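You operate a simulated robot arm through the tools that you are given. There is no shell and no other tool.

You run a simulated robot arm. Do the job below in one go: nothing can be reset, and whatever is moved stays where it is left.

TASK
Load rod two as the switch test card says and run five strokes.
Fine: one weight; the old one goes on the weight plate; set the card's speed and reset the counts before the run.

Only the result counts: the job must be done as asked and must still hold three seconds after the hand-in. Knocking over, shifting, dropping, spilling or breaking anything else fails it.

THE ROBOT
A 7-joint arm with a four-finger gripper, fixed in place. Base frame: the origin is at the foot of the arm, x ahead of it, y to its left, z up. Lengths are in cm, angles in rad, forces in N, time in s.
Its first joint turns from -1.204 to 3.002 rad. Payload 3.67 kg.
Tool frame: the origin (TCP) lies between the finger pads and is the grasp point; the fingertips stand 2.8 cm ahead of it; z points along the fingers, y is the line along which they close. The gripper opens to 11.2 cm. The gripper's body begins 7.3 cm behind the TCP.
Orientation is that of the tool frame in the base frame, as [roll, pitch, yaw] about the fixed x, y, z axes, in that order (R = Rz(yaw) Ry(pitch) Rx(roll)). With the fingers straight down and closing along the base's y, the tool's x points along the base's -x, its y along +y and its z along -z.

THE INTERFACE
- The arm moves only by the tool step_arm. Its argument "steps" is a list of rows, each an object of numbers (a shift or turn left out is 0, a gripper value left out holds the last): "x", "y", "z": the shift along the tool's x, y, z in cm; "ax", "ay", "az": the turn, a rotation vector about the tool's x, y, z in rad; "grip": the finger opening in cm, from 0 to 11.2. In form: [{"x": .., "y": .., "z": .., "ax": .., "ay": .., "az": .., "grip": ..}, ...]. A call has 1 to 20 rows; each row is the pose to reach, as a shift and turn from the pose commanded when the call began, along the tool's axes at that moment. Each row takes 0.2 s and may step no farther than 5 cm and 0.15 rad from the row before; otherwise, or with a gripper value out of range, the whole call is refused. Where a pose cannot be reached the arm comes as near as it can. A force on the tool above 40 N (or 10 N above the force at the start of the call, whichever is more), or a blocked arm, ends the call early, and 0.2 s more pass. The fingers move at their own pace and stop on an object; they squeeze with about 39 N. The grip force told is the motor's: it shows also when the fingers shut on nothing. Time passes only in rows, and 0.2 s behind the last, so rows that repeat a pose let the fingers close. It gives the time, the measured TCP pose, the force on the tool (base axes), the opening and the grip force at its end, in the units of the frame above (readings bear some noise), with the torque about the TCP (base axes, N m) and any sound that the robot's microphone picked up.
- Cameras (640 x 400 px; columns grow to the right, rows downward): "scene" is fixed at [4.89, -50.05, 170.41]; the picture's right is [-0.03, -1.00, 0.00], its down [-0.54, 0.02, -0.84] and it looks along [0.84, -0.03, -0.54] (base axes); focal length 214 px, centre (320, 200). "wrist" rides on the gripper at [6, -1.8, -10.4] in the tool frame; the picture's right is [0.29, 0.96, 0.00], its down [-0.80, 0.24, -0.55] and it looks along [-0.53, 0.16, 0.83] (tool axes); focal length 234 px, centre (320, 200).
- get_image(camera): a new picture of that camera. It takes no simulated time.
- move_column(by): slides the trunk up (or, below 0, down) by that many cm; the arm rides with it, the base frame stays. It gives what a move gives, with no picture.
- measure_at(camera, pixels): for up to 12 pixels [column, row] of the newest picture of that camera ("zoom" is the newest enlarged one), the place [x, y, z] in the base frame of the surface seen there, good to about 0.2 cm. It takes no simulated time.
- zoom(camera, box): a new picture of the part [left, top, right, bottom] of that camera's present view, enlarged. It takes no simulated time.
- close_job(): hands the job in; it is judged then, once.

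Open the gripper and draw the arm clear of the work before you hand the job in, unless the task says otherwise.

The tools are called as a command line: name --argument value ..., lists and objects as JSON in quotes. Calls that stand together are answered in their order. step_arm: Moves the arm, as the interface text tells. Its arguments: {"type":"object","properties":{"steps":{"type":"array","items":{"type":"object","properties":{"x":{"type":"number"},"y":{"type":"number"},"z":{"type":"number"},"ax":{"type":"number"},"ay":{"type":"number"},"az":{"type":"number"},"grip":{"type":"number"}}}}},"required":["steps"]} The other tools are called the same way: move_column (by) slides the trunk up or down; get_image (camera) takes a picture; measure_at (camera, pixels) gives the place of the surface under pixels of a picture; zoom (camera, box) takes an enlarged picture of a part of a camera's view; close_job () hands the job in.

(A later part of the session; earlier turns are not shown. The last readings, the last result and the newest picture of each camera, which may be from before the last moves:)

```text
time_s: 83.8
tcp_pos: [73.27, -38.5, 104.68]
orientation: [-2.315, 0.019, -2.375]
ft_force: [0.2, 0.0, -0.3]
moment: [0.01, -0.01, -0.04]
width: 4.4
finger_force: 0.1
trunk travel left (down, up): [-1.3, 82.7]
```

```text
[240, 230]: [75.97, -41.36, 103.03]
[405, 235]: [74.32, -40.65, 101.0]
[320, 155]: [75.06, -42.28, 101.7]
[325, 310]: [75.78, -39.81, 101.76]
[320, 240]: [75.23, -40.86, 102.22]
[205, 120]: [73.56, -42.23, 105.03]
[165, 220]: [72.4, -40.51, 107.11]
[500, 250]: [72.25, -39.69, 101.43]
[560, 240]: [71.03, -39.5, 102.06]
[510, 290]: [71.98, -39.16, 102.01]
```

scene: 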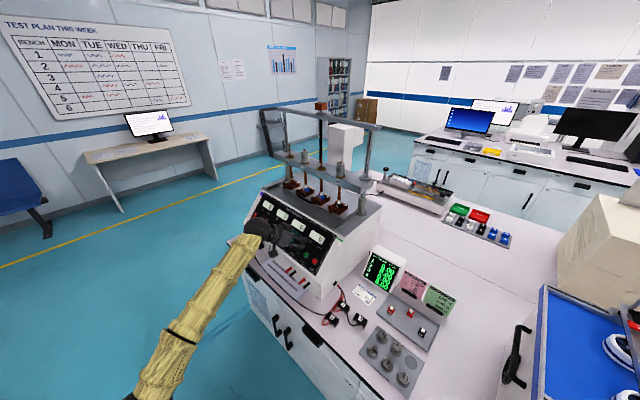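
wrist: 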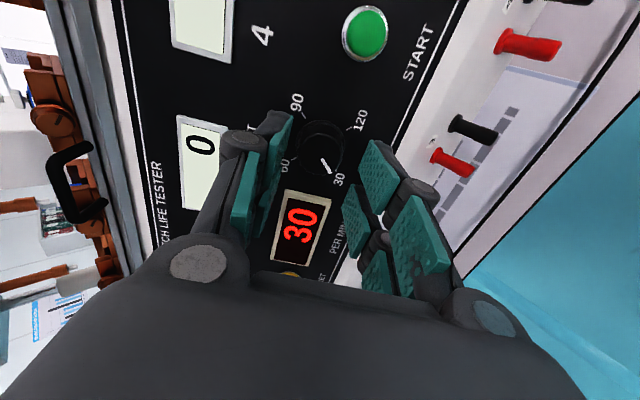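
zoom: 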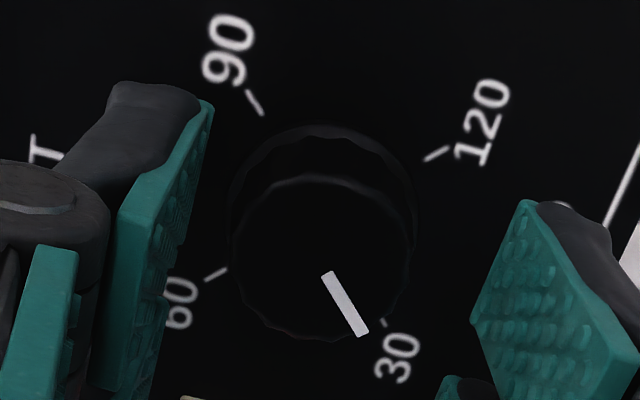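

Knob centre is 0.18 cm upslope of the pads' mid-line. I correct that and advance 3.1 cm along the tool axis so the pads straddle the knob (tips ≈0.7 cm off the panel).

step_arm --steps '[{"y": -0.15, "z": 0.6}, {"y": -0.15, "z": 1.2}, {"y": -0.15, "z": 1.8}, {"y": -0.15, "z": 2.4}, {"y": -0.15, "z": 3.1}, {"y": -0.15, "z": 3.1}]'

zoom --camera "wrist" --box '[240, 90, 400, 190]'

```text
time_s: 85.2
tcp_pos: [74.92, -40.2, 102.57]
orientation: [-2.317, 0.018, -2.376]
ft_force: [0.5, 0.0, -0.3]
moment: [0.03, 0.02, 0.0]
width: 4.4
finger_force: 0.2
trunk travel left (down, up): [-1.3, 82.7]
```

```text
4.00 times, centred on (320, 140) of wrist
```

zoom: 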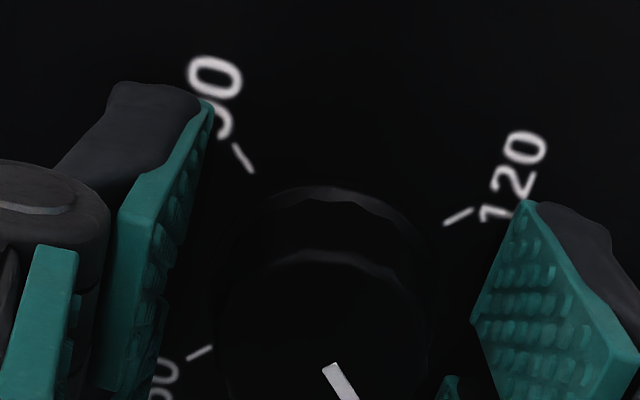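

No contact. I close on the knob.

step_arm --steps '[{"grip": 3.6}, {"grip": 3.0}, {"grip": 2.4}, {"grip": 2.0}, {"grip": 2.0}]'

zoom --camera "wrist" --box '[220, 70, 420, 220]'

```text
time_s: 86.4
tcp_pos: [74.97, -40.07, 102.61]
orientation: [-2.317, 0.019, -2.375]
ft_force: [-1.5, -0.2, -2.0]
moment: [0.03, 0.01, -0.03]
width: 3.02
finger_force: 45.5
trunk travel left (down, up): [-1.3, 82.7]
```

```text
2.67 times, centred on (320, 145) of wrist
```

zoom: 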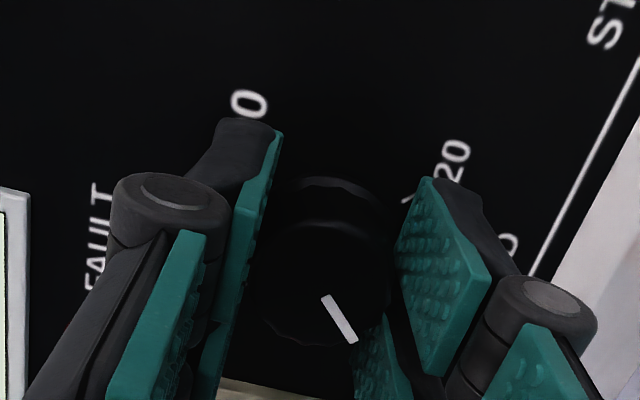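

The knob is gripped (3.02 cm). I turn clockwise (+z twist) 0.6 rad first and check the display.

step_arm --steps '[{"az": 0.12}, {"az": 0.24}, {"az": 0.36}, {"az": 0.48}, {"az": 0.6}, {"az": 0.6}]'

get_image --camera "wrist"

zoom --camera "scene" --box '[245, 195, 345, 275]'

```text
time_s: 87.8
tcp_pos: [74.92, -40.2, 102.61]
orientation: [-2.422, 0.448, -2.815]
ft_force: [-18.2, 8.3, -15.4]
moment: [0.45, 0.81, -0.26]
width: 3.0
finger_force: 44.6
trunk travel left (down, up): [-1.3, 82.7]
```

```text
taken
```

wrist: 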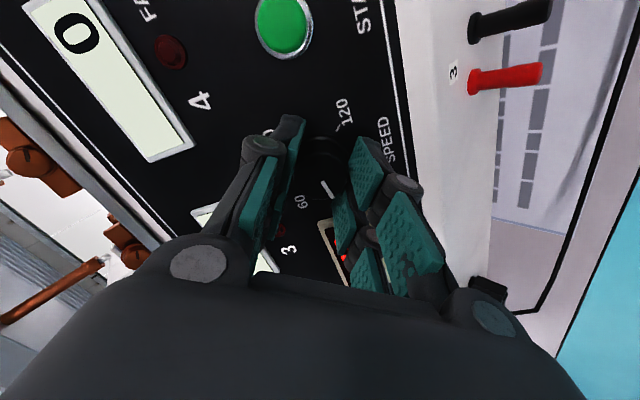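

```text
5.00 times, centred on (295, 235) of scene
```

zoom: 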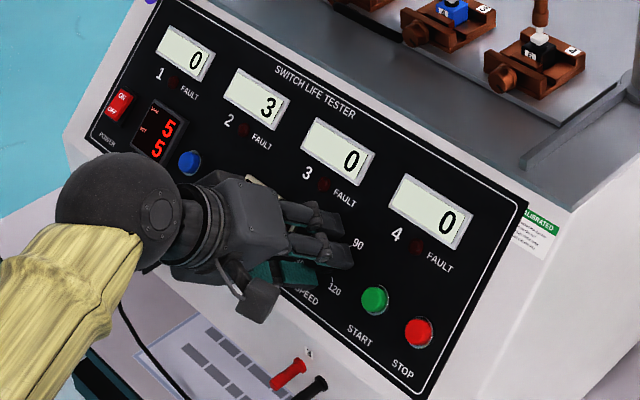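

The knob turns with the fingers, but a 24 N side force (downslope) shows my axis is slightly off the knob's. I ease the TCP 0.15 cm along that force.

step_arm --steps '[{"x": 0.12, "y": 0.09}, {"x": 0.12, "y": 0.09}]'

zoom --camera "wrist" --box '[220, 80, 420, 260]'

```text
time_s: 88.4
tcp_pos: [74.99, -40.22, 102.6]
orientation: [-2.419, 0.447, -2.812]
ft_force: [3.2, -1.1, -2.8]
moment: [-0.11, -0.03, -0.05]
width: 2.97
finger_force: 45.4
trunk travel left (down, up): [-1.3, 82.7]
```

```text
2.22 times, centred on (320, 170) of wrist
```

zoom: 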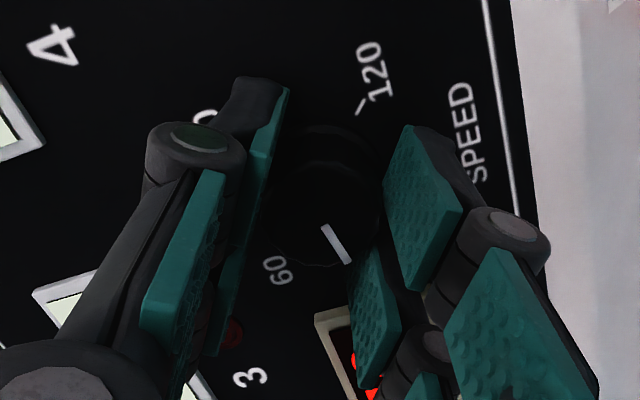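

Force is down to ~4 N and the knob follows. I continue turning 0.6 rad.

step_arm --steps '[{"az": 0.1}, {"az": 0.2}, {"az": 0.3}, {"az": 0.4}, {"az": 0.5}, {"az": 0.6}, {"az": 0.6}]'

zoom --camera "scene" --box '[275, 215, 339, 265]'

```text
time_s: 90.0
tcp_pos: [74.94, -40.15, 102.69]
orientation: [-2.793, 0.766, 2.839]
ft_force: [9.5, -5.7, 12.6]
moment: [-0.06, -0.14, 0.06]
width: 2.97
finger_force: 45.0
trunk travel left (down, up): [-1.3, 82.7]
```

```text
8.00 times, centred on (307, 240) of scene
```

zoom: 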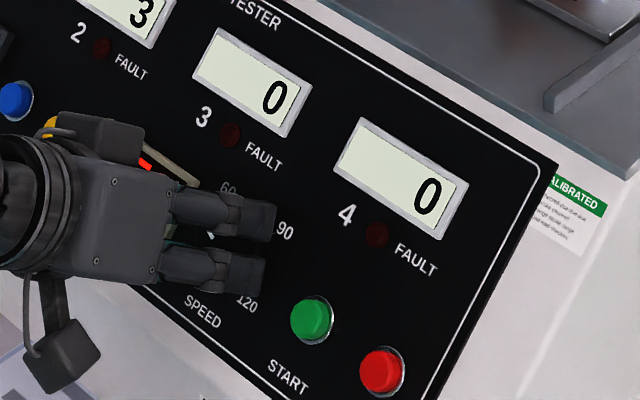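

Now 16 N upslope; I ease 0.1 cm that way and continue turning to pass 60.

step_arm --steps '[{"x": -0.1, "y": -0.02}, {"x": -0.1, "y": -0.02, "az": 0.1}, {"x": -0.1, "y": -0.02, "az": 0.2}, {"x": -0.1, "y": -0.02, "az": 0.3}, {"x": -0.1, "y": -0.02, "az": 0.4}, {"x": -0.1, "y": -0.02, "az": 0.5}, {"x": -0.1, "y": -0.02, "az": 0.5}]'

get_image --camera "wrist"

zoom --camera "scene" --box '[275, 215, 339, 265]'

```text
time_s: 91.6
tcp_pos: [74.85, -40.31, 102.61]
orientation: [2.969, 0.808, 2.124]
ft_force: [-8.2, 11.2, -4.5]
moment: [0.94, 0.13, 0.57]
width: 2.93
finger_force: 44.9
trunk travel left (down, up): [-1.3, 82.7]
```

```text
taken
```

wrist: 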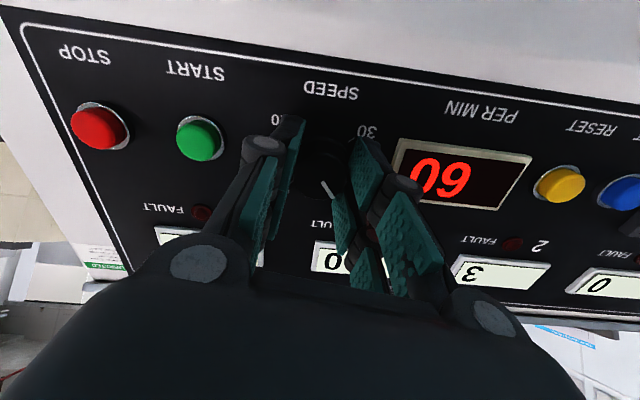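

```text
8.00 times, centred on (307, 240) of scene
```

zoom: 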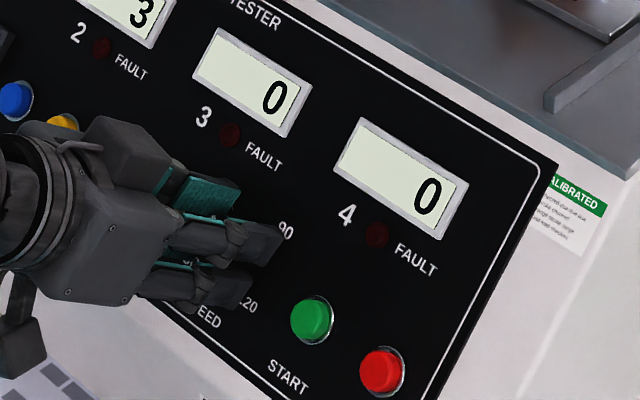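

The display now reads 60 (upside-down in the wrist view). I release the knob to relax the side loads and look at the pointer.

step_arm --steps '[{"grip": 3.3}, {"grip": 3.8}, {"grip": 4.2}, {"grip": 4.2}]'

zoom --camera "wrist" --box '[240, 100, 420, 220]'

```text
time_s: 92.6
tcp_pos: [74.91, -40.47, 102.69]
orientation: [2.971, 0.809, 2.124]
ft_force: [0.2, -1.0, 0.0]
moment: [-0.01, 0.01, -0.04]
width: 4.21
finger_force: 0.0
trunk travel left (down, up): [-1.3, 82.7]
```

```text
3.33 times, centred on (330, 160) of wrist
```

zoom: 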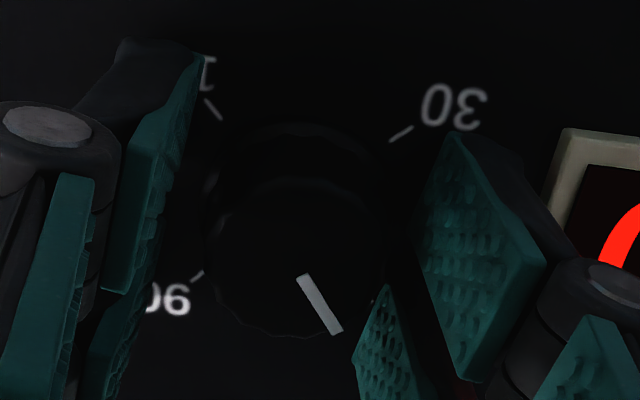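

Pointer is at 60. I recentre on the knob axis (0.22 cm downslope, 0.05 lateral) and grip again.

step_arm --steps '[{"x": 0.12, "y": 0.02}, {"x": 0.23, "y": 0.045}, {"x": 0.23, "y": 0.045, "grip": 3.4}, {"x": 0.23, "y": 0.045, "grip": 2.8}, {"x": 0.23, "y": 0.045, "grip": 2.0}, {"x": 0.23, "y": 0.045, "grip": 2.0}]'

```text
time_s: 94.0
tcp_pos: [74.92, -40.33, 102.34]
orientation: [2.974, 0.81, 2.126]
ft_force: [7.9, -4.3, -3.4]
moment: [-0.5, -0.24, -0.19]
width: 2.99
finger_force: 44.7
trunk travel left (down, up): [-1.3, 82.7]
```

Re-gripped at 2.99 cm with modest forces. I turn 0.7 rad further clockwise.

step_arm --steps '[{"az": 0.12}, {"az": 0.24}, {"az": 0.36}, {"az": 0.48}, {"az": 0.6}, {"az": 0.7}, {"az": 0.7}]'

get_image --camera "wrist"

```text
time_s: 94.6
tcp_pos: [74.81, -40.27, 102.47]
orientation: [2.731, 0.72, 1.809]
ft_force: [12.6, 34.5, -3.1]
moment: [1.17, -0.07, 0.97]
width: 3.01
finger_force: 44.9
trunk travel left (down, up): [-1.3, 82.7]
stopped in row 3: the force on the tool passed its limit at 42 N (the readings are from after the stop); the commanded pose is now the measured one
```

```text
taken
```

wrist: 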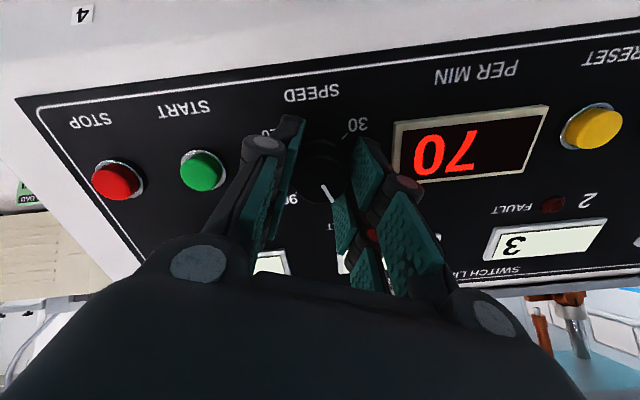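

The speed display now shows 70, and the side force (33 N toward +lateral) stopped the turn. I ease in the direction of the force.

step_arm --steps '[{"x": 0.07, "y": 0.06}, {"x": 0.144, "y": 0.124}, {"x": 0.144, "y": 0.124}]'

zoom --camera "wrist" --box '[270, 90, 570, 250]'

```text
time_s: 95.4
tcp_pos: [74.91, -40.37, 102.49]
orientation: [2.735, 0.724, 1.804]
ft_force: [30.9, 33.5, 3.4]
moment: [0.6, -0.42, 0.72]
width: 3.0
finger_force: 45.4
trunk travel left (down, up): [-1.3, 82.7]
```

```text
2.13 times, centred on (420, 170) of wrist
```

zoom: 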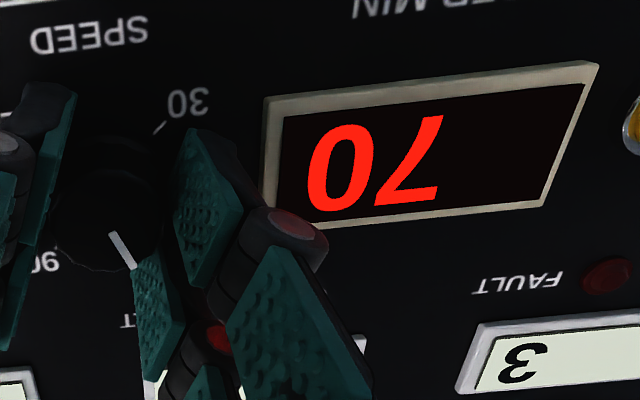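

The force rose since the stop reset the commanded pose to a noisy reading. I move 0.2 cm further toward +lateral, the direction of the force.

step_arm --steps '[{"x": 0.04, "y": 0.092}, {"x": 0.078, "y": 0.184}, {"x": 0.078, "y": 0.184}]'

```text
time_s: 96.2
tcp_pos: [74.89, -40.17, 102.57]
orientation: [2.735, 0.726, 1.806]
ft_force: [29.1, 19.5, -1.0]
moment: [-0.25, -0.39, 0.13]
width: 2.97
finger_force: 45.5
trunk travel left (down, up): [-1.3, 82.7]
```

Still 34 N; rather than chase it, I release the knob and re-measure the centring.

step_arm --steps '[{"grip": 3.4}, {"grip": 4.2}, {"grip": 4.2}]'

zoom --camera "wrist" --box '[240, 90, 400, 230]'

measure_at --camera "zoom" --pixels '[[240, 260], [400, 260], [320, 160], [330, 330], [205, 110], [180, 200], [440, 170], [460, 260], [320, 230], [270, 150]]'

```text
time_s: 97.0
tcp_pos: [74.71, -40.42, 102.63]
orientation: [2.733, 0.723, 1.802]
ft_force: [-0.3, 0.5, 0.8]
moment: [0.01, -0.01, 0.0]
width: 4.24
finger_force: 0.0
trunk travel left (down, up): [-1.3, 82.7]
```

```text
2.86 times, centred on (320, 160) of wrist
```

zoom: 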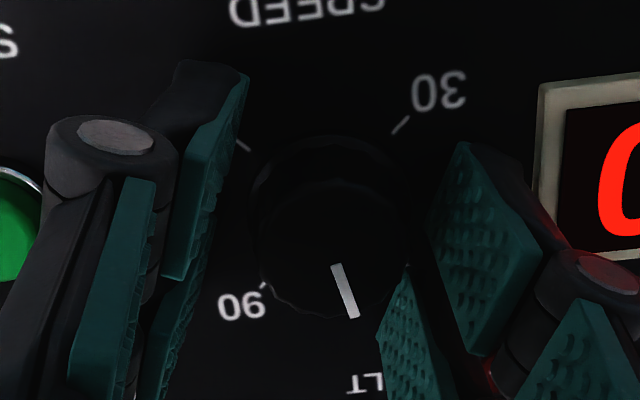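

```text
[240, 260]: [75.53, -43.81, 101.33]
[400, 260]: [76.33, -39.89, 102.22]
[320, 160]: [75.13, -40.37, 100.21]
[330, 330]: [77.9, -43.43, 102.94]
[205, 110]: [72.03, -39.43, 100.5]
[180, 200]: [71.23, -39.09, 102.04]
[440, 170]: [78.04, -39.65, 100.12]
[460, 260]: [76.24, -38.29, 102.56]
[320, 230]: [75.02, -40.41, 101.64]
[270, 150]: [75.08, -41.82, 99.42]
```

Knob centre is at y≈73.8 in the closing direction versus pads' mid ≈73.4, so I am ~0.35 cm off. I zoom tighter to confirm before correcting.

zoom --camera "wrist" --box '[270, 110, 380, 210]'

measure_at --camera "zoom" --pixels '[[215, 230], [410, 240], [320, 145], [330, 325], [320, 235], [145, 100], [150, 200], [470, 150], [480, 200], [450, 230], [240, 180], [400, 180]]'

step_arm --steps '[{"x": 0}]'

step_arm --steps '[{"x": 0}]'

```text
4.00 times, centred on (325, 160) of wrist
```

zoom: 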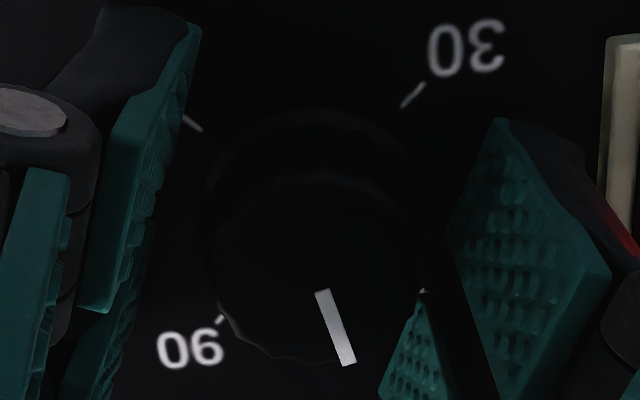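

```text
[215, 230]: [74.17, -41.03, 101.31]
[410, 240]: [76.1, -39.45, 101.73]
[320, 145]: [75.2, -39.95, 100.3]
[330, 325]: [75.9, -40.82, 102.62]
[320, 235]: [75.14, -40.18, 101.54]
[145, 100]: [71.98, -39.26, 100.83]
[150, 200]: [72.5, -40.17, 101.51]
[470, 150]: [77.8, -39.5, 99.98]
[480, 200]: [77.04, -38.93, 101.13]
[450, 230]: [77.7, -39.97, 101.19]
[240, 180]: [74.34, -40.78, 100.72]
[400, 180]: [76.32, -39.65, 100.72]
```

```text
time_s: 97.4
tcp_pos: [74.64, -40.47, 102.59]
orientation: [2.732, 0.722, 1.804]
ft_force: [0.0, -0.1, 0.0]
moment: [0.04, -0.02, 0.0]
width: 4.2
finger_force: 0.1
trunk travel left (down, up): [-1.3, 82.7]
```

```text
time_s: 97.8
tcp_pos: [74.75, -40.43, 102.65]
orientation: [2.731, 0.722, 1.803]
ft_force: [-1.3, 0.3, -0.3]
moment: [-0.01, -0.01, 0.02]
width: 4.21
finger_force: 0.1
trunk travel left (down, up): [-1.3, 82.7]
```

Knob centre is about 0.15 cm in +y and 0.25 cm in +x of the tool axis. I correct, grip again and read the force.

step_arm --steps '[{"x": 0.1, "y": 0.08}, {"x": 0.2, "y": 0.15}, {"x": 0.2, "y": 0.15, "grip": 3.4}, {"x": 0.2, "y": 0.15, "grip": 2.8}, {"x": 0.2, "y": 0.15, "grip": 2.0}, {"x": 0.2, "y": 0.15, "grip": 2.0}]'

```text
time_s: 99.2
tcp_pos: [74.88, -40.28, 102.36]
orientation: [2.732, 0.724, 1.802]
ft_force: [8.7, -1.1, 2.5]
moment: [-0.23, -0.28, 0.01]
width: 3.05
finger_force: 45.0
trunk travel left (down, up): [-1.3, 82.7]
```

Good: only 9 N. I turn 0.3 rad and check.

step_arm --steps '[{"az": 0.1}, {"az": 0.2}, {"az": 0.3}, {"az": 0.3}]'

```text
time_s: 100.0
tcp_pos: [74.79, -40.37, 102.43]
orientation: [2.551, 0.577, 1.529]
ft_force: [8.9, 41.9, 0.3]
moment: [1.52, -0.16, 1.3]
width: 3.02
finger_force: 44.6
trunk travel left (down, up): [-1.3, 82.7]
stopped in row 3: the force on the tool passed its limit at 44 N (the readings are from after the stop); the commanded pose is now the measured one
```

The force jumped again with a large moment, which suggests contact off the knob. I look at the fingers from both cameras.

get_image --camera "wrist"

zoom --camera "scene" --box '[270, 215, 334, 265]'

zoom --camera "wrist" --box '[230, 90, 480, 250]'

```text
taken
```

wrist: 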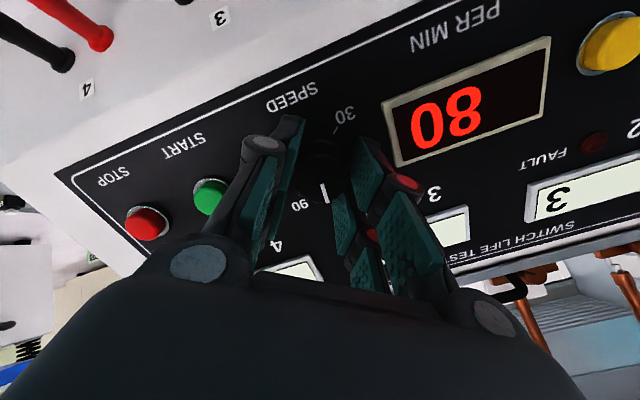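

```text
8.00 times, centred on (302, 240) of scene
```

zoom: 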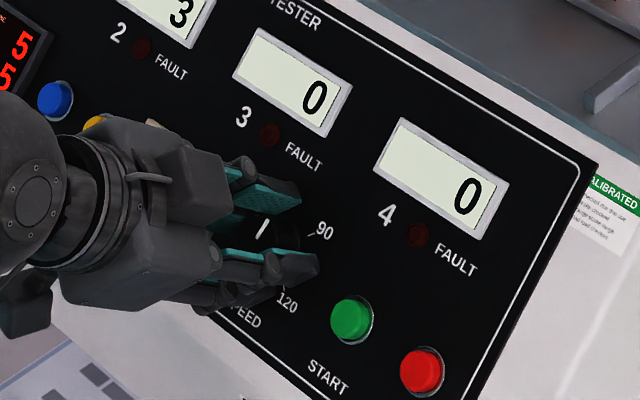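

```text
2.50 times, centred on (355, 170) of wrist
```

zoom: 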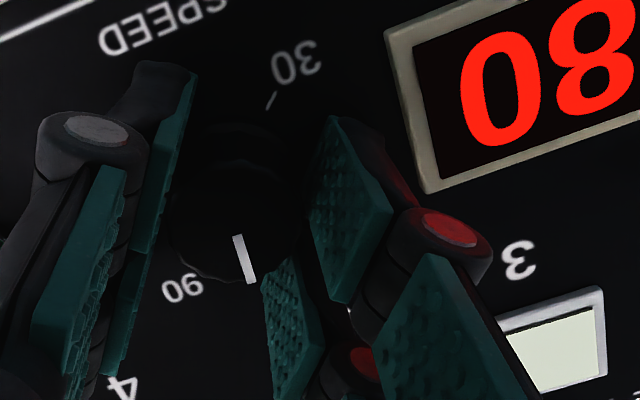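

The display reads 80 now. I measure the pointer's actual angle on the knob face.

measure_at --camera "zoom" --pixels '[[239, 242], [245, 260], [251, 278], [232, 230], [272, 98], [175, 235], [205, 260], [290, 230]]'

zoom --camera "scene" --box '[288, 230, 320, 255]'

measure_at --camera "zoom" --pixels '[[305, 180], [315, 165], [295, 195], [390, 195], [330, 170], [290, 200]]'

```text
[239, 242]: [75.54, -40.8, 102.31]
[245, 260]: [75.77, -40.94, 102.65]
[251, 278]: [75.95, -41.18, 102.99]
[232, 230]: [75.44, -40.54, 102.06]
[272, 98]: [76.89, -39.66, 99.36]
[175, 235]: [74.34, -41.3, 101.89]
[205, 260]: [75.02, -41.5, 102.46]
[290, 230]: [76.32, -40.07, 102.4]
```

```text
16.00 times, centred on (304, 242) of scene
```

zoom: 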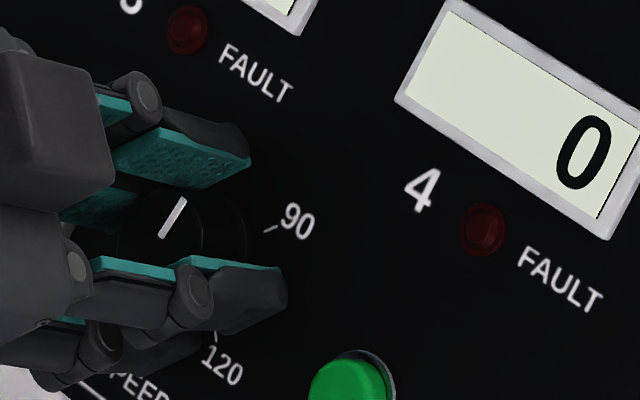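

```text
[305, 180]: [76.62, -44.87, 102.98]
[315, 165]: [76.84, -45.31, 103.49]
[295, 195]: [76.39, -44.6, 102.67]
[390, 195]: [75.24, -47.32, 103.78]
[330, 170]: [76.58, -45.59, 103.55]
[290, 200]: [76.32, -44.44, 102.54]
```

The pointer sits exactly midway between 60 and 90 (75, shown as 80), so 45° remain. I release, back off 0.15 cm and recentre before continuing with smaller turns.

step_arm --steps '[{"grip": 3.4}, {"grip": 4.2}, {"grip": 4.2}, {"z": -0.15}, {"z": -0.15}]'

zoom --camera "wrist" --box '[260, 100, 380, 210]'

measure_at --camera "zoom" --pixels '[[230, 240], [395, 250], [320, 160], [320, 320], [310, 240], [180, 100], [175, 180], [480, 180], [490, 220], [470, 150]]'

step_arm --steps '[{"x": 0}]'

step_arm --steps '[{"x": 0}]'

```text
time_s: 101.2
tcp_pos: [74.59, -40.99, 102.47]
orientation: [2.554, 0.577, 1.523]
ft_force: [0.6, 0.4, -0.1]
moment: [0.0, -0.04, 0.0]
width: 4.22
finger_force: 0.1
trunk travel left (down, up): [-1.3, 82.7]
```

```text
3.64 times, centred on (320, 155) of wrist
```

zoom: 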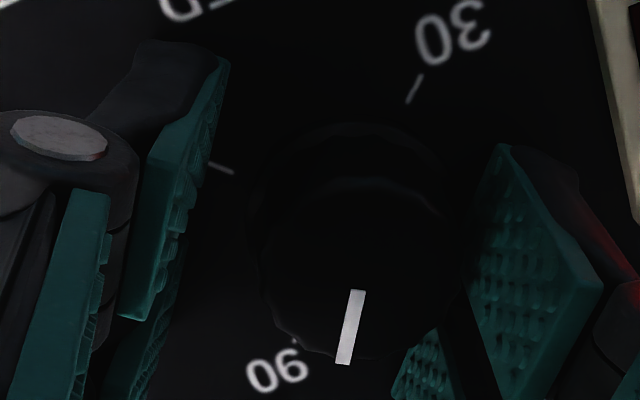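

```text
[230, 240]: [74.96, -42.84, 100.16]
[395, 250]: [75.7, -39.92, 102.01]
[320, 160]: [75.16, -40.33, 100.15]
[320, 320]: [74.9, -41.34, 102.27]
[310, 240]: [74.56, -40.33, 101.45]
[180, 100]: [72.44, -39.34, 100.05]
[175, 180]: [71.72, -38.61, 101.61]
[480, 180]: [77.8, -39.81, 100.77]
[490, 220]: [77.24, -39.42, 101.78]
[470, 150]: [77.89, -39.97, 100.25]
```

```text
time_s: 101.6
tcp_pos: [74.57, -40.9, 102.5]
orientation: [2.553, 0.577, 1.521]
ft_force: [-0.4, -0.1, 0.6]
moment: [0.0, 0.01, 0.0]
width: 4.2
finger_force: 0.1
trunk travel left (down, up): [-1.3, 82.7]
```

```text
time_s: 102.0
tcp_pos: [74.52, -40.9, 102.59]
orientation: [2.551, 0.577, 1.524]
ft_force: [0.0, -0.5, -0.7]
moment: [-0.02, -0.02, 0.03]
width: 4.21
finger_force: 0.0
trunk travel left (down, up): [-1.3, 82.7]
```

After release the arm settled at lat 23.8, i.e. 0.65 cm off the knob axis (24.5) – the stop had reset my command. I recentre and square the tool again.

step_arm --steps '[{"x": 0.28, "y": 0.19, "ax": 0.006, "ay": -0.022}, {"x": 0.56, "y": 0.385, "ax": 0.013, "ay": -0.044}, {"x": 0.56, "y": 0.385, "ax": 0.013, "ay": -0.044}]'

step_arm --steps '[{"x": 0}]'

zoom --camera "wrist" --box '[260, 100, 380, 210]'

```text
time_s: 102.8
tcp_pos: [74.3, -41.67, 102.8]
orientation: [2.536, 0.587, 1.484]
ft_force: [0.1, 4.0, 5.2]
moment: [0.02, -0.34, 0.17]
width: 4.43
finger_force: 1.8
trunk travel left (down, up): [-1.3, 82.7]
```

```text
time_s: 103.2
tcp_pos: [74.4, -41.63, 102.74]
orientation: [2.538, 0.589, 1.484]
ft_force: [0.8, 3.8, 5.7]
moment: [-0.02, -0.1, -0.03]
width: 4.45
finger_force: 2.2
trunk travel left (down, up): [-1.3, 82.7]
```

```text
3.64 times, centred on (320, 155) of wrist
```

zoom: 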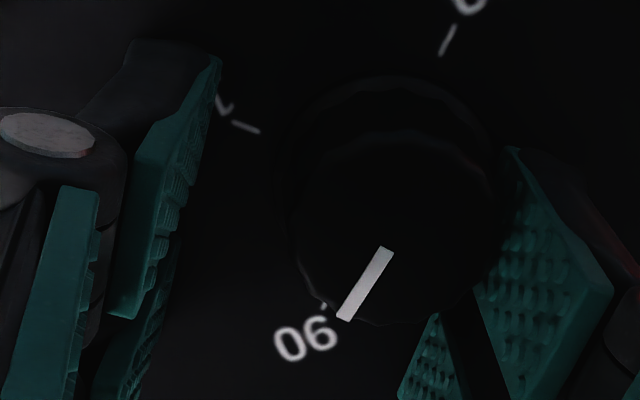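

The arm drifted to −lateral instead (it is at a joint limit again), and the right pads touch the knob. I look at the display and pointer before doing anything else.

get_image --camera "wrist"

zoom --camera "scene" --box '[240, 190, 340, 270]'

```text
taken
```

wrist: 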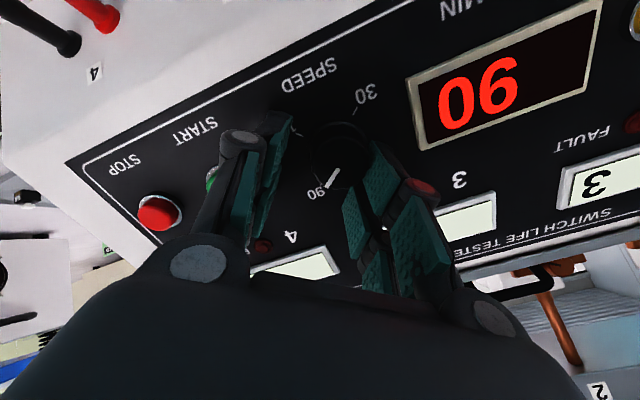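

```text
5.00 times, centred on (290, 230) of scene
```

zoom: 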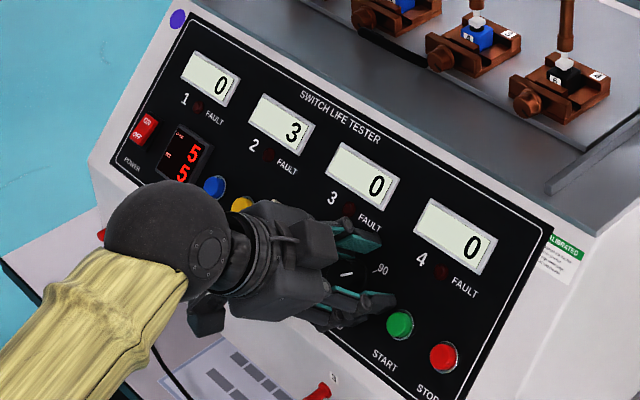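

The display seems to read 90 now and the pointer lies near the 90 tick. I zoom to verify both.

zoom --camera "wrist" --box '[400, 20, 610, 160]'

zoom --camera "wrist" --box '[270, 90, 400, 220]'

measure_at --camera "zoom" --pixels '[[340, 250], [330, 265], [310, 292], [295, 285], [320, 278]]'

```text
2.86 times, centred on (505, 90) of wrist
```

zoom: 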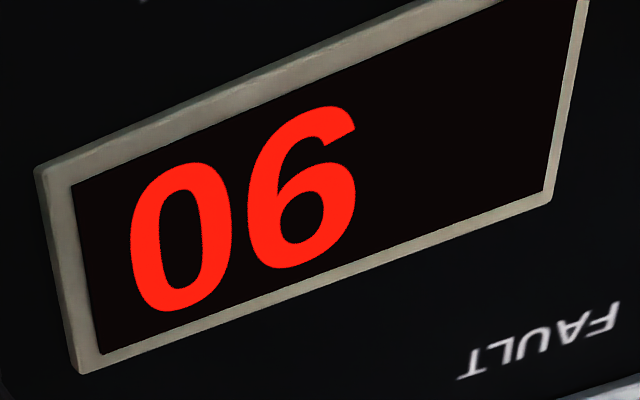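

```text
3.08 times, centred on (335, 155) of wrist
```

zoom: 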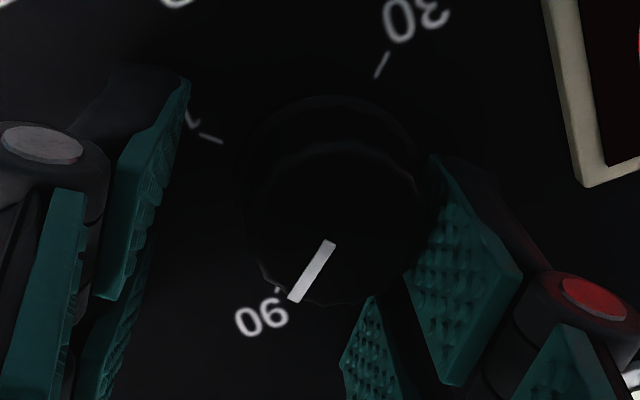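

```text
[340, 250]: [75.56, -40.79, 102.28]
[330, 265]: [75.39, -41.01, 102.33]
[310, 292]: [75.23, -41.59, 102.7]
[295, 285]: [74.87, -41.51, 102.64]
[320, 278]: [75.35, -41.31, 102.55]
```

measure_at --camera "zoom" --pixels '[[329, 246], [320, 259], [311, 272], [302, 286], [296, 296], [277, 291]]'

```text
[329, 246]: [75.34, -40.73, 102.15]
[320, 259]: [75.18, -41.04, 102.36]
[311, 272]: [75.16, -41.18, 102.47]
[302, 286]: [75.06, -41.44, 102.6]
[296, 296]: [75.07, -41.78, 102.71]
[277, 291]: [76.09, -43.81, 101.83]
```

The display shows 90 (inverted "06") and the pointer is at the 90 tick within ~5°. I retreat straight along the tool axis, in small steps, so as not to turn the knob.

step_arm --steps '[{"z": -0.3}, {"z": -0.7}, {"z": -1.2}]'

get_image --camera "wrist"

```text
time_s: 104.0
tcp_pos: [74.24, -41.75, 102.59]
orientation: [2.554, 0.588, 1.486]
ft_force: [12.9, -2.6, 7.9]
moment: [-0.19, -0.52, -0.23]
width: 4.99
finger_force: 7.2
trunk travel left (down, up): [-1.3, 82.7]
```

```text
taken
```

wrist: 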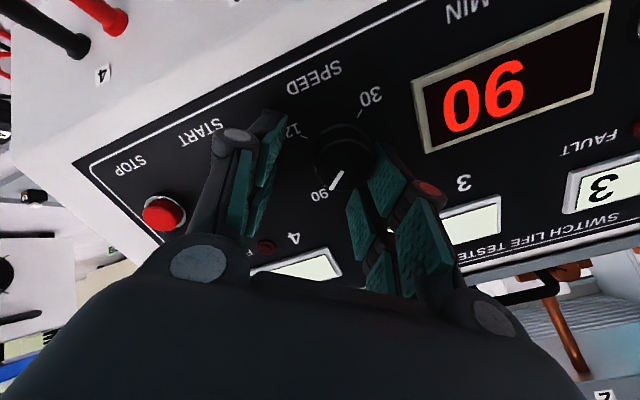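

The arm is at a joint limit (twist too far) and is not tracking; the right pads lightly lean on the knob. I untwist while retreating, which also moves the right pads off the knob.

step_arm --steps '[{"z": -2.0, "az": -0.14}, {"z": -3.2, "az": -0.28}, {"z": -4.0, "az": -0.42}, {"z": -4.0, "az": -0.5}]'

get_image --camera "wrist"

```text
time_s: 105.0
tcp_pos: [72.18, -38.04, 105.81]
orientation: [2.954, 0.805, 2.104]
ft_force: [-0.3, 0.2, -0.4]
moment: [0.02, -0.02, 0.02]
width: 4.18
finger_force: 0.0
trunk travel left (down, up): [-1.3, 82.7]
```

```text
taken
```

wrist: 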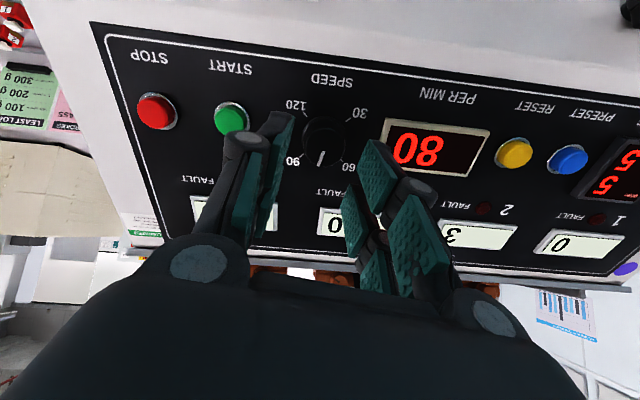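

Clear of the knob, but it was dragged back: display shows 80. I untwist further to about −0.55 rad and recentre, to regrip within the wrist's good range.

step_arm --steps '[{"x": 0.08, "y": 0.14, "az": -0.12}, {"x": 0.15, "y": 0.28, "az": -0.24}, {"x": 0.15, "y": 0.28, "az": -0.36}, {"x": 0.15, "y": 0.28, "az": -0.48}, {"x": 0.15, "y": 0.28, "az": -0.6}, {"x": 0.15, "y": 0.28, "az": -0.72}, {"x": 0.15, "y": 0.28, "az": -0.72}]'

get_image --camera "wrist"

zoom --camera "wrist" --box '[260, 70, 400, 190]'

```text
time_s: 106.6
tcp_pos: [72.39, -37.77, 105.85]
orientation: [-2.636, 0.678, 3.085]
ft_force: [0.9, 0.9, -0.5]
moment: [-0.01, -0.01, -0.02]
width: 4.21
finger_force: 0.1
trunk travel left (down, up): [-1.3, 82.7]
```

```text
taken
```

wrist: 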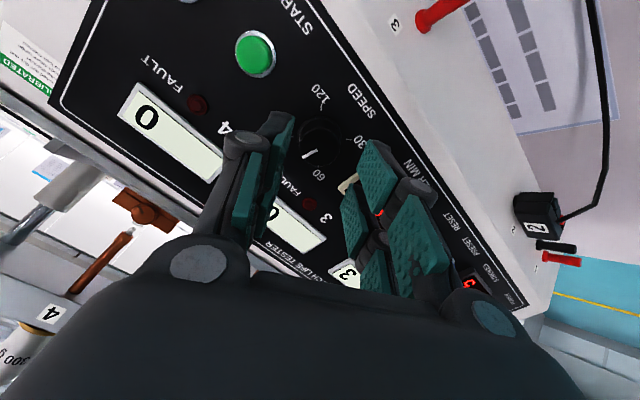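

```text
3.33 times, centred on (330, 130) of wrist
```

zoom: 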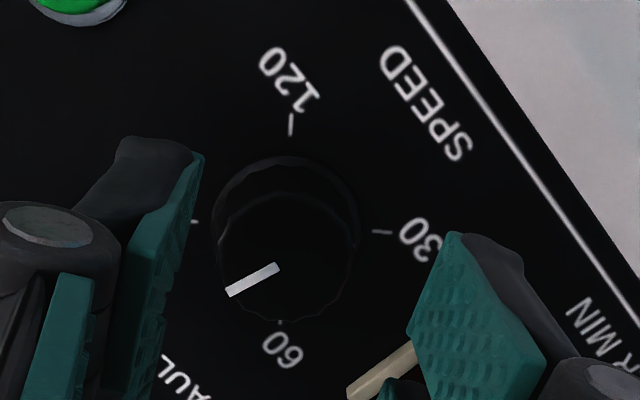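

I measure the pointer, the knob edges and the pads for precise centring.

measure_at --camera "zoom" --pixels '[[275, 268], [253, 280], [230, 291], [222, 258], [352, 255], [285, 195], [285, 318], [285, 258], [195, 170], [160, 250], [450, 250], [425, 300]]'

```text
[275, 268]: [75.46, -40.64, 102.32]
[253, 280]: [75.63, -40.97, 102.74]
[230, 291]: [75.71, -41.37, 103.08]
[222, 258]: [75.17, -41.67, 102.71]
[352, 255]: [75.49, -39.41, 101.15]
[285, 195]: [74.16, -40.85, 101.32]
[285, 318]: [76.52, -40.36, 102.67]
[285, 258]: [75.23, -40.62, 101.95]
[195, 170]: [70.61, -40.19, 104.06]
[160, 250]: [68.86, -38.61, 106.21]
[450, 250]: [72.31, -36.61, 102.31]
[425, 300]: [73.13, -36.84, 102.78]
```

Centred on both axes (within 0.05 cm); the pointer is at 108° where 90 is 135°, so 0.46 rad remain. I approach 4.65 cm along the axis.

step_arm --steps '[{"z": 1.0}, {"z": 2.0}, {"z": 3.0}, {"z": 3.8}, {"z": 4.65}, {"z": 4.65}]'

step_arm --steps '[{"grip": 3.6}, {"grip": 3.0}, {"grip": 2.4}, {"grip": 2.0}, {"grip": 2.0}]'

```text
time_s: 108.0
tcp_pos: [74.85, -39.65, 102.92]
orientation: [-2.624, 0.679, 3.095]
ft_force: [0.2, -0.3, -0.5]
moment: [-0.03, 0.02, 0.02]
width: 4.23
finger_force: 0.0
trunk travel left (down, up): [-1.3, 82.7]
```

```text
time_s: 109.2
tcp_pos: [74.5, -39.87, 102.9]
orientation: [-2.626, 0.68, 3.092]
ft_force: [-12.7, -19.1, 6.5]
moment: [-0.5, 0.64, -0.87]
width: 2.98
finger_force: 45.3
trunk travel left (down, up): [-1.3, 82.7]
```

After closing there is a 22 N lateral force; I ease 0.13 cm along it.

step_arm --steps '[{"x": 0.042, "y": -0.127}, {"x": 0.042, "y": -0.127}, {"x": 0.042, "y": -0.127}]'

```text
time_s: 110.0
tcp_pos: [74.52, -39.89, 102.95]
orientation: [-2.627, 0.679, 3.093]
ft_force: [-13.1, -20.0, 0.3]
moment: [-0.47, -0.05, -0.33]
width: 2.97
finger_force: 44.9
trunk travel left (down, up): [-1.3, 82.7]
```

The side force is tolerable (23 N). I turn 0.25 rad and check forces and display.

step_arm --steps '[{"az": 0.08}, {"az": 0.16}, {"az": 0.25}, {"az": 0.25}]'

get_image --camera "wrist"

```text
time_s: 111.0
tcp_pos: [74.61, -39.85, 102.93]
orientation: [-2.832, 0.782, 2.782]
ft_force: [-16.8, -8.5, -1.0]
moment: [0.32, 0.71, -0.34]
width: 2.96
finger_force: 44.8
trunk travel left (down, up): [-1.3, 82.7]
```

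```text
taken
```

wrist: 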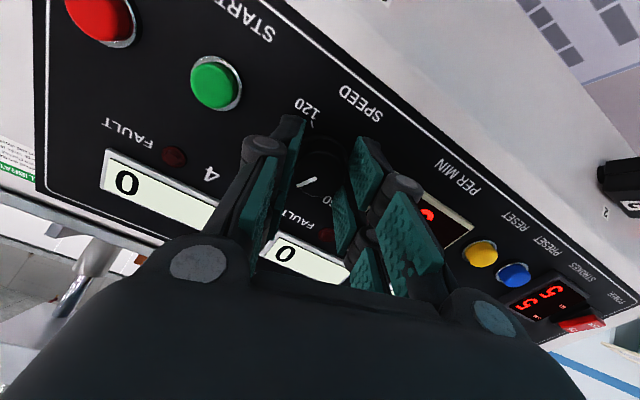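

Forces dropped. I turn the remaining 0.22 rad.

step_arm --steps '[{"az": 0.08}, {"az": 0.16}, {"az": 0.22}, {"az": 0.22}]'

zoom --camera "wrist" --box '[260, 80, 460, 240]'

```text
time_s: 112.0
tcp_pos: [74.49, -39.89, 103.04]
orientation: [-3.055, 0.825, 2.474]
ft_force: [-8.1, -16.6, 8.8]
moment: [-0.28, 0.22, -0.39]
width: 2.98
finger_force: 45.1
trunk travel left (down, up): [-1.3, 82.7]
```

```text
2.50 times, centred on (360, 160) of wrist
```

zoom: 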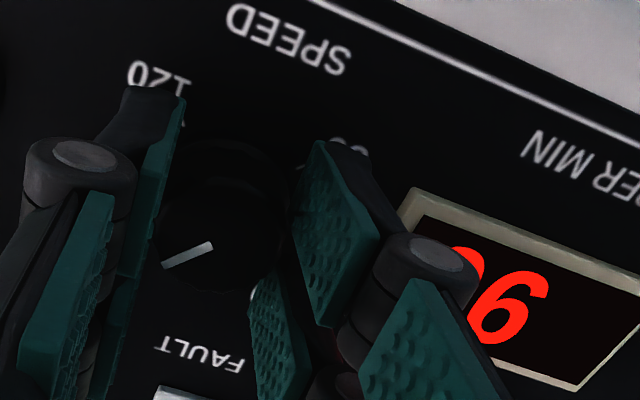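

The display shows 90 again. I check the pointer angle while still holding.

measure_at --camera "zoom" --pixels '[[210, 246], [195, 252], [180, 258], [166, 264]]'

```text
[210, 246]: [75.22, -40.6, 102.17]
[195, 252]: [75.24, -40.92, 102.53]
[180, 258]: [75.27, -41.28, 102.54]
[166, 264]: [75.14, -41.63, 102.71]
```

Pointer at 132.5° (value ≈89): right on 90. I open the fingers and check that it stays.

step_arm --steps '[{"grip": 4.4}, {"grip": 4.4}]'

zoom --camera "wrist" --box '[260, 80, 460, 240]'

```text
time_s: 112.6
tcp_pos: [74.65, -39.83, 102.84]
orientation: [-3.055, 0.826, 2.474]
ft_force: [0.1, 0.1, 0.0]
moment: [-0.04, 0.03, 0.01]
width: 4.41
finger_force: 0.0
trunk travel left (down, up): [-1.3, 82.7]
```

```text
2.50 times, centred on (360, 160) of wrist
```

zoom: 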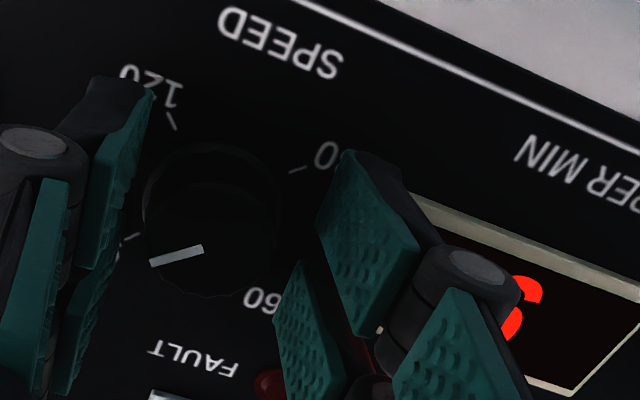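

Free of the knob with zero force. I retreat along the tool axis.

step_arm --steps '[{"z": -0.8}, {"z": -2.0}, {"z": -3.5}, {"z": -5.0}]'

get_image --camera "wrist"

```text
time_s: 113.6
tcp_pos: [72.04, -37.96, 106.25]
orientation: [-3.064, 0.822, 2.467]
ft_force: [-0.4, 0.0, -1.1]
moment: [0.0, 0.0, -0.03]
width: 4.4
finger_force: 0.0
trunk travel left (down, up): [-1.3, 82.7]
```

```text
taken
```

wrist: 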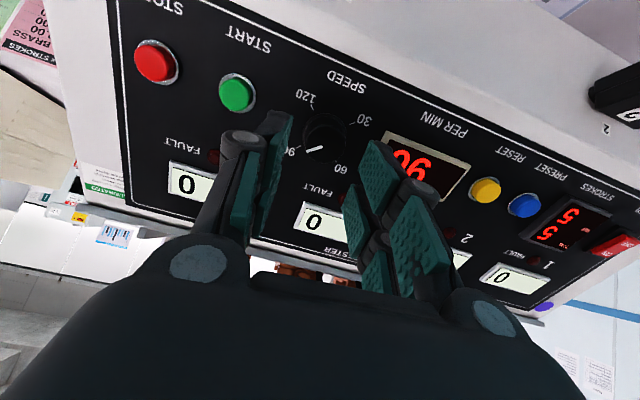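

I verify the knob and display once more from here.

zoom --camera "wrist" --box '[280, 85, 480, 210]'

zoom --camera "scene" --box '[245, 195, 345, 275]'

```text
3.20 times, centred on (380, 148) of wrist
```

zoom: 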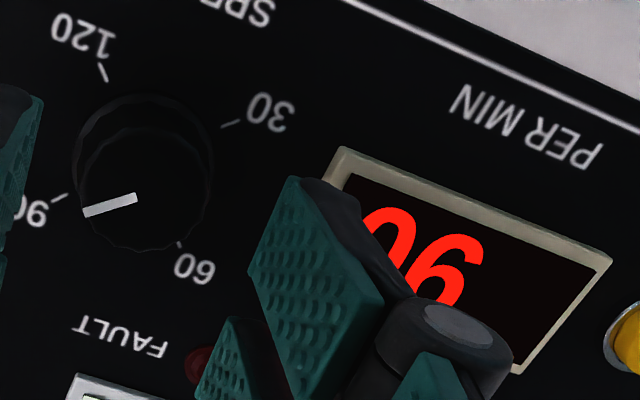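

```text
5.00 times, centred on (295, 235) of scene
```

zoom: 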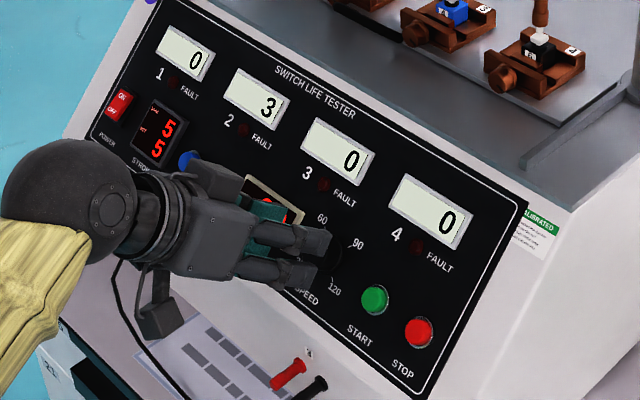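

Speed is at 90. Next is the yellow RESET button (wrist (484,188)). I close the fingers and move sideways to hover in front of it, squaring the twist.

step_arm --steps '[{"y": 3.75, "az": 0.04, "grip": 0.0}, {"x": -0.1, "y": 7.5, "az": 0.0755}, {"x": -0.2, "y": 11.25, "z": 0.5, "az": 0.0755}, {"x": -0.24, "y": 15.0, "z": 1.0, "az": 0.0755}, {"x": -0.24, "y": 15.0, "z": 1.0, "az": 0.0755}]'

get_image --camera "wrist"

zoom --camera "scene" --box '[230, 185, 340, 270]'

```text
time_s: 115.0
tcp_pos: [81.8, -29.88, 106.2]
orientation: [3.082, 0.807, 2.309]
ft_force: [0.0, -0.3, 0.4]
moment: [0.0, 0.0, -0.03]
width: 0.0
finger_force: 35.9
trunk travel left (down, up): [-1.3, 82.7]
stopped in row 5: the arm was blocked; the commanded pose is now the measured one
```

```text
taken
```

wrist: 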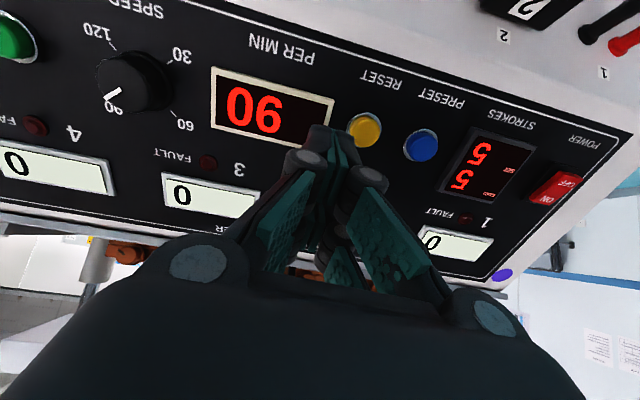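

```text
4.71 times, centred on (285, 228) of scene
```

zoom: 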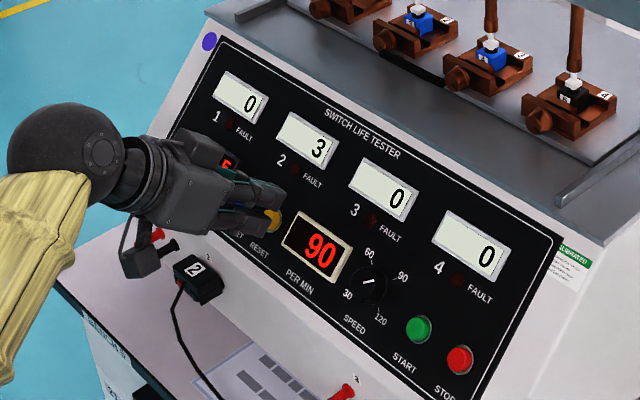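

The scene view confirms 90 on the display. The square pose is again at a limit here, so I use a steeper tilt (0.65), which suffices for pressing a button.

step_arm --steps '[{"ax": 0.014, "ay": 0.079, "az": -0.015}, {"ax": 0.0279, "ay": 0.157, "az": -0.0305}, {"ax": 0.0279, "ay": 0.157, "az": -0.0305}]'

get_image --camera "wrist"

```text
time_s: 115.8
tcp_pos: [81.94, -29.63, 106.11]
orientation: [-3.138, 0.654, 2.36]
ft_force: [-1.0, 0.0, -0.4]
moment: [0.02, 0.0, -0.04]
width: 0.0
finger_force: 35.0
trunk travel left (down, up): [-1.3, 82.7]
```

```text
taken
```

wrist: 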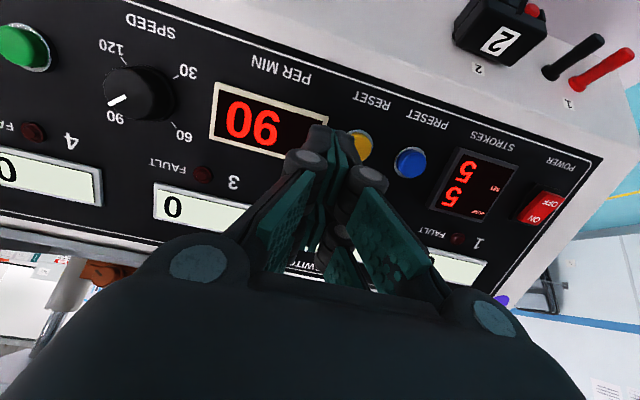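

Orientation exact now. I measure the RESET and PRESET buttons and the closed fingertips.

zoom --camera "wrist" --box '[290, 90, 450, 200]'

measure_at --camera "zoom" --pixels '[[300, 190], [320, 210], [310, 165], [330, 190], [475, 255], [440, 260], [515, 260], [475, 225], [475, 285], [150, 160], [180, 170], [200, 165]]'

```text
3.64 times, centred on (370, 145) of wrist
```

zoom: 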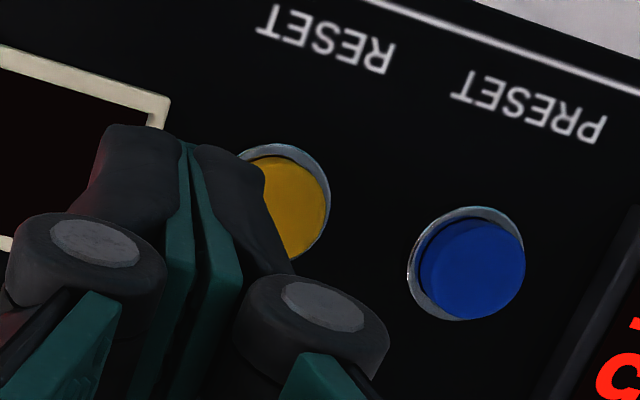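

```text
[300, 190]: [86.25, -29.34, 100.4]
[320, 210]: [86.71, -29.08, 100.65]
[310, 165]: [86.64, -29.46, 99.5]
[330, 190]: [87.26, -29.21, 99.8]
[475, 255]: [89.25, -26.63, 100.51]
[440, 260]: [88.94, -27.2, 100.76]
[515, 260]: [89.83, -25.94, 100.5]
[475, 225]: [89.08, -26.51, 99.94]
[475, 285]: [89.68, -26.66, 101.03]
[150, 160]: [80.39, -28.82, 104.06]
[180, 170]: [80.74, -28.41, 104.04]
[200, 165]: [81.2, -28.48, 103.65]
```

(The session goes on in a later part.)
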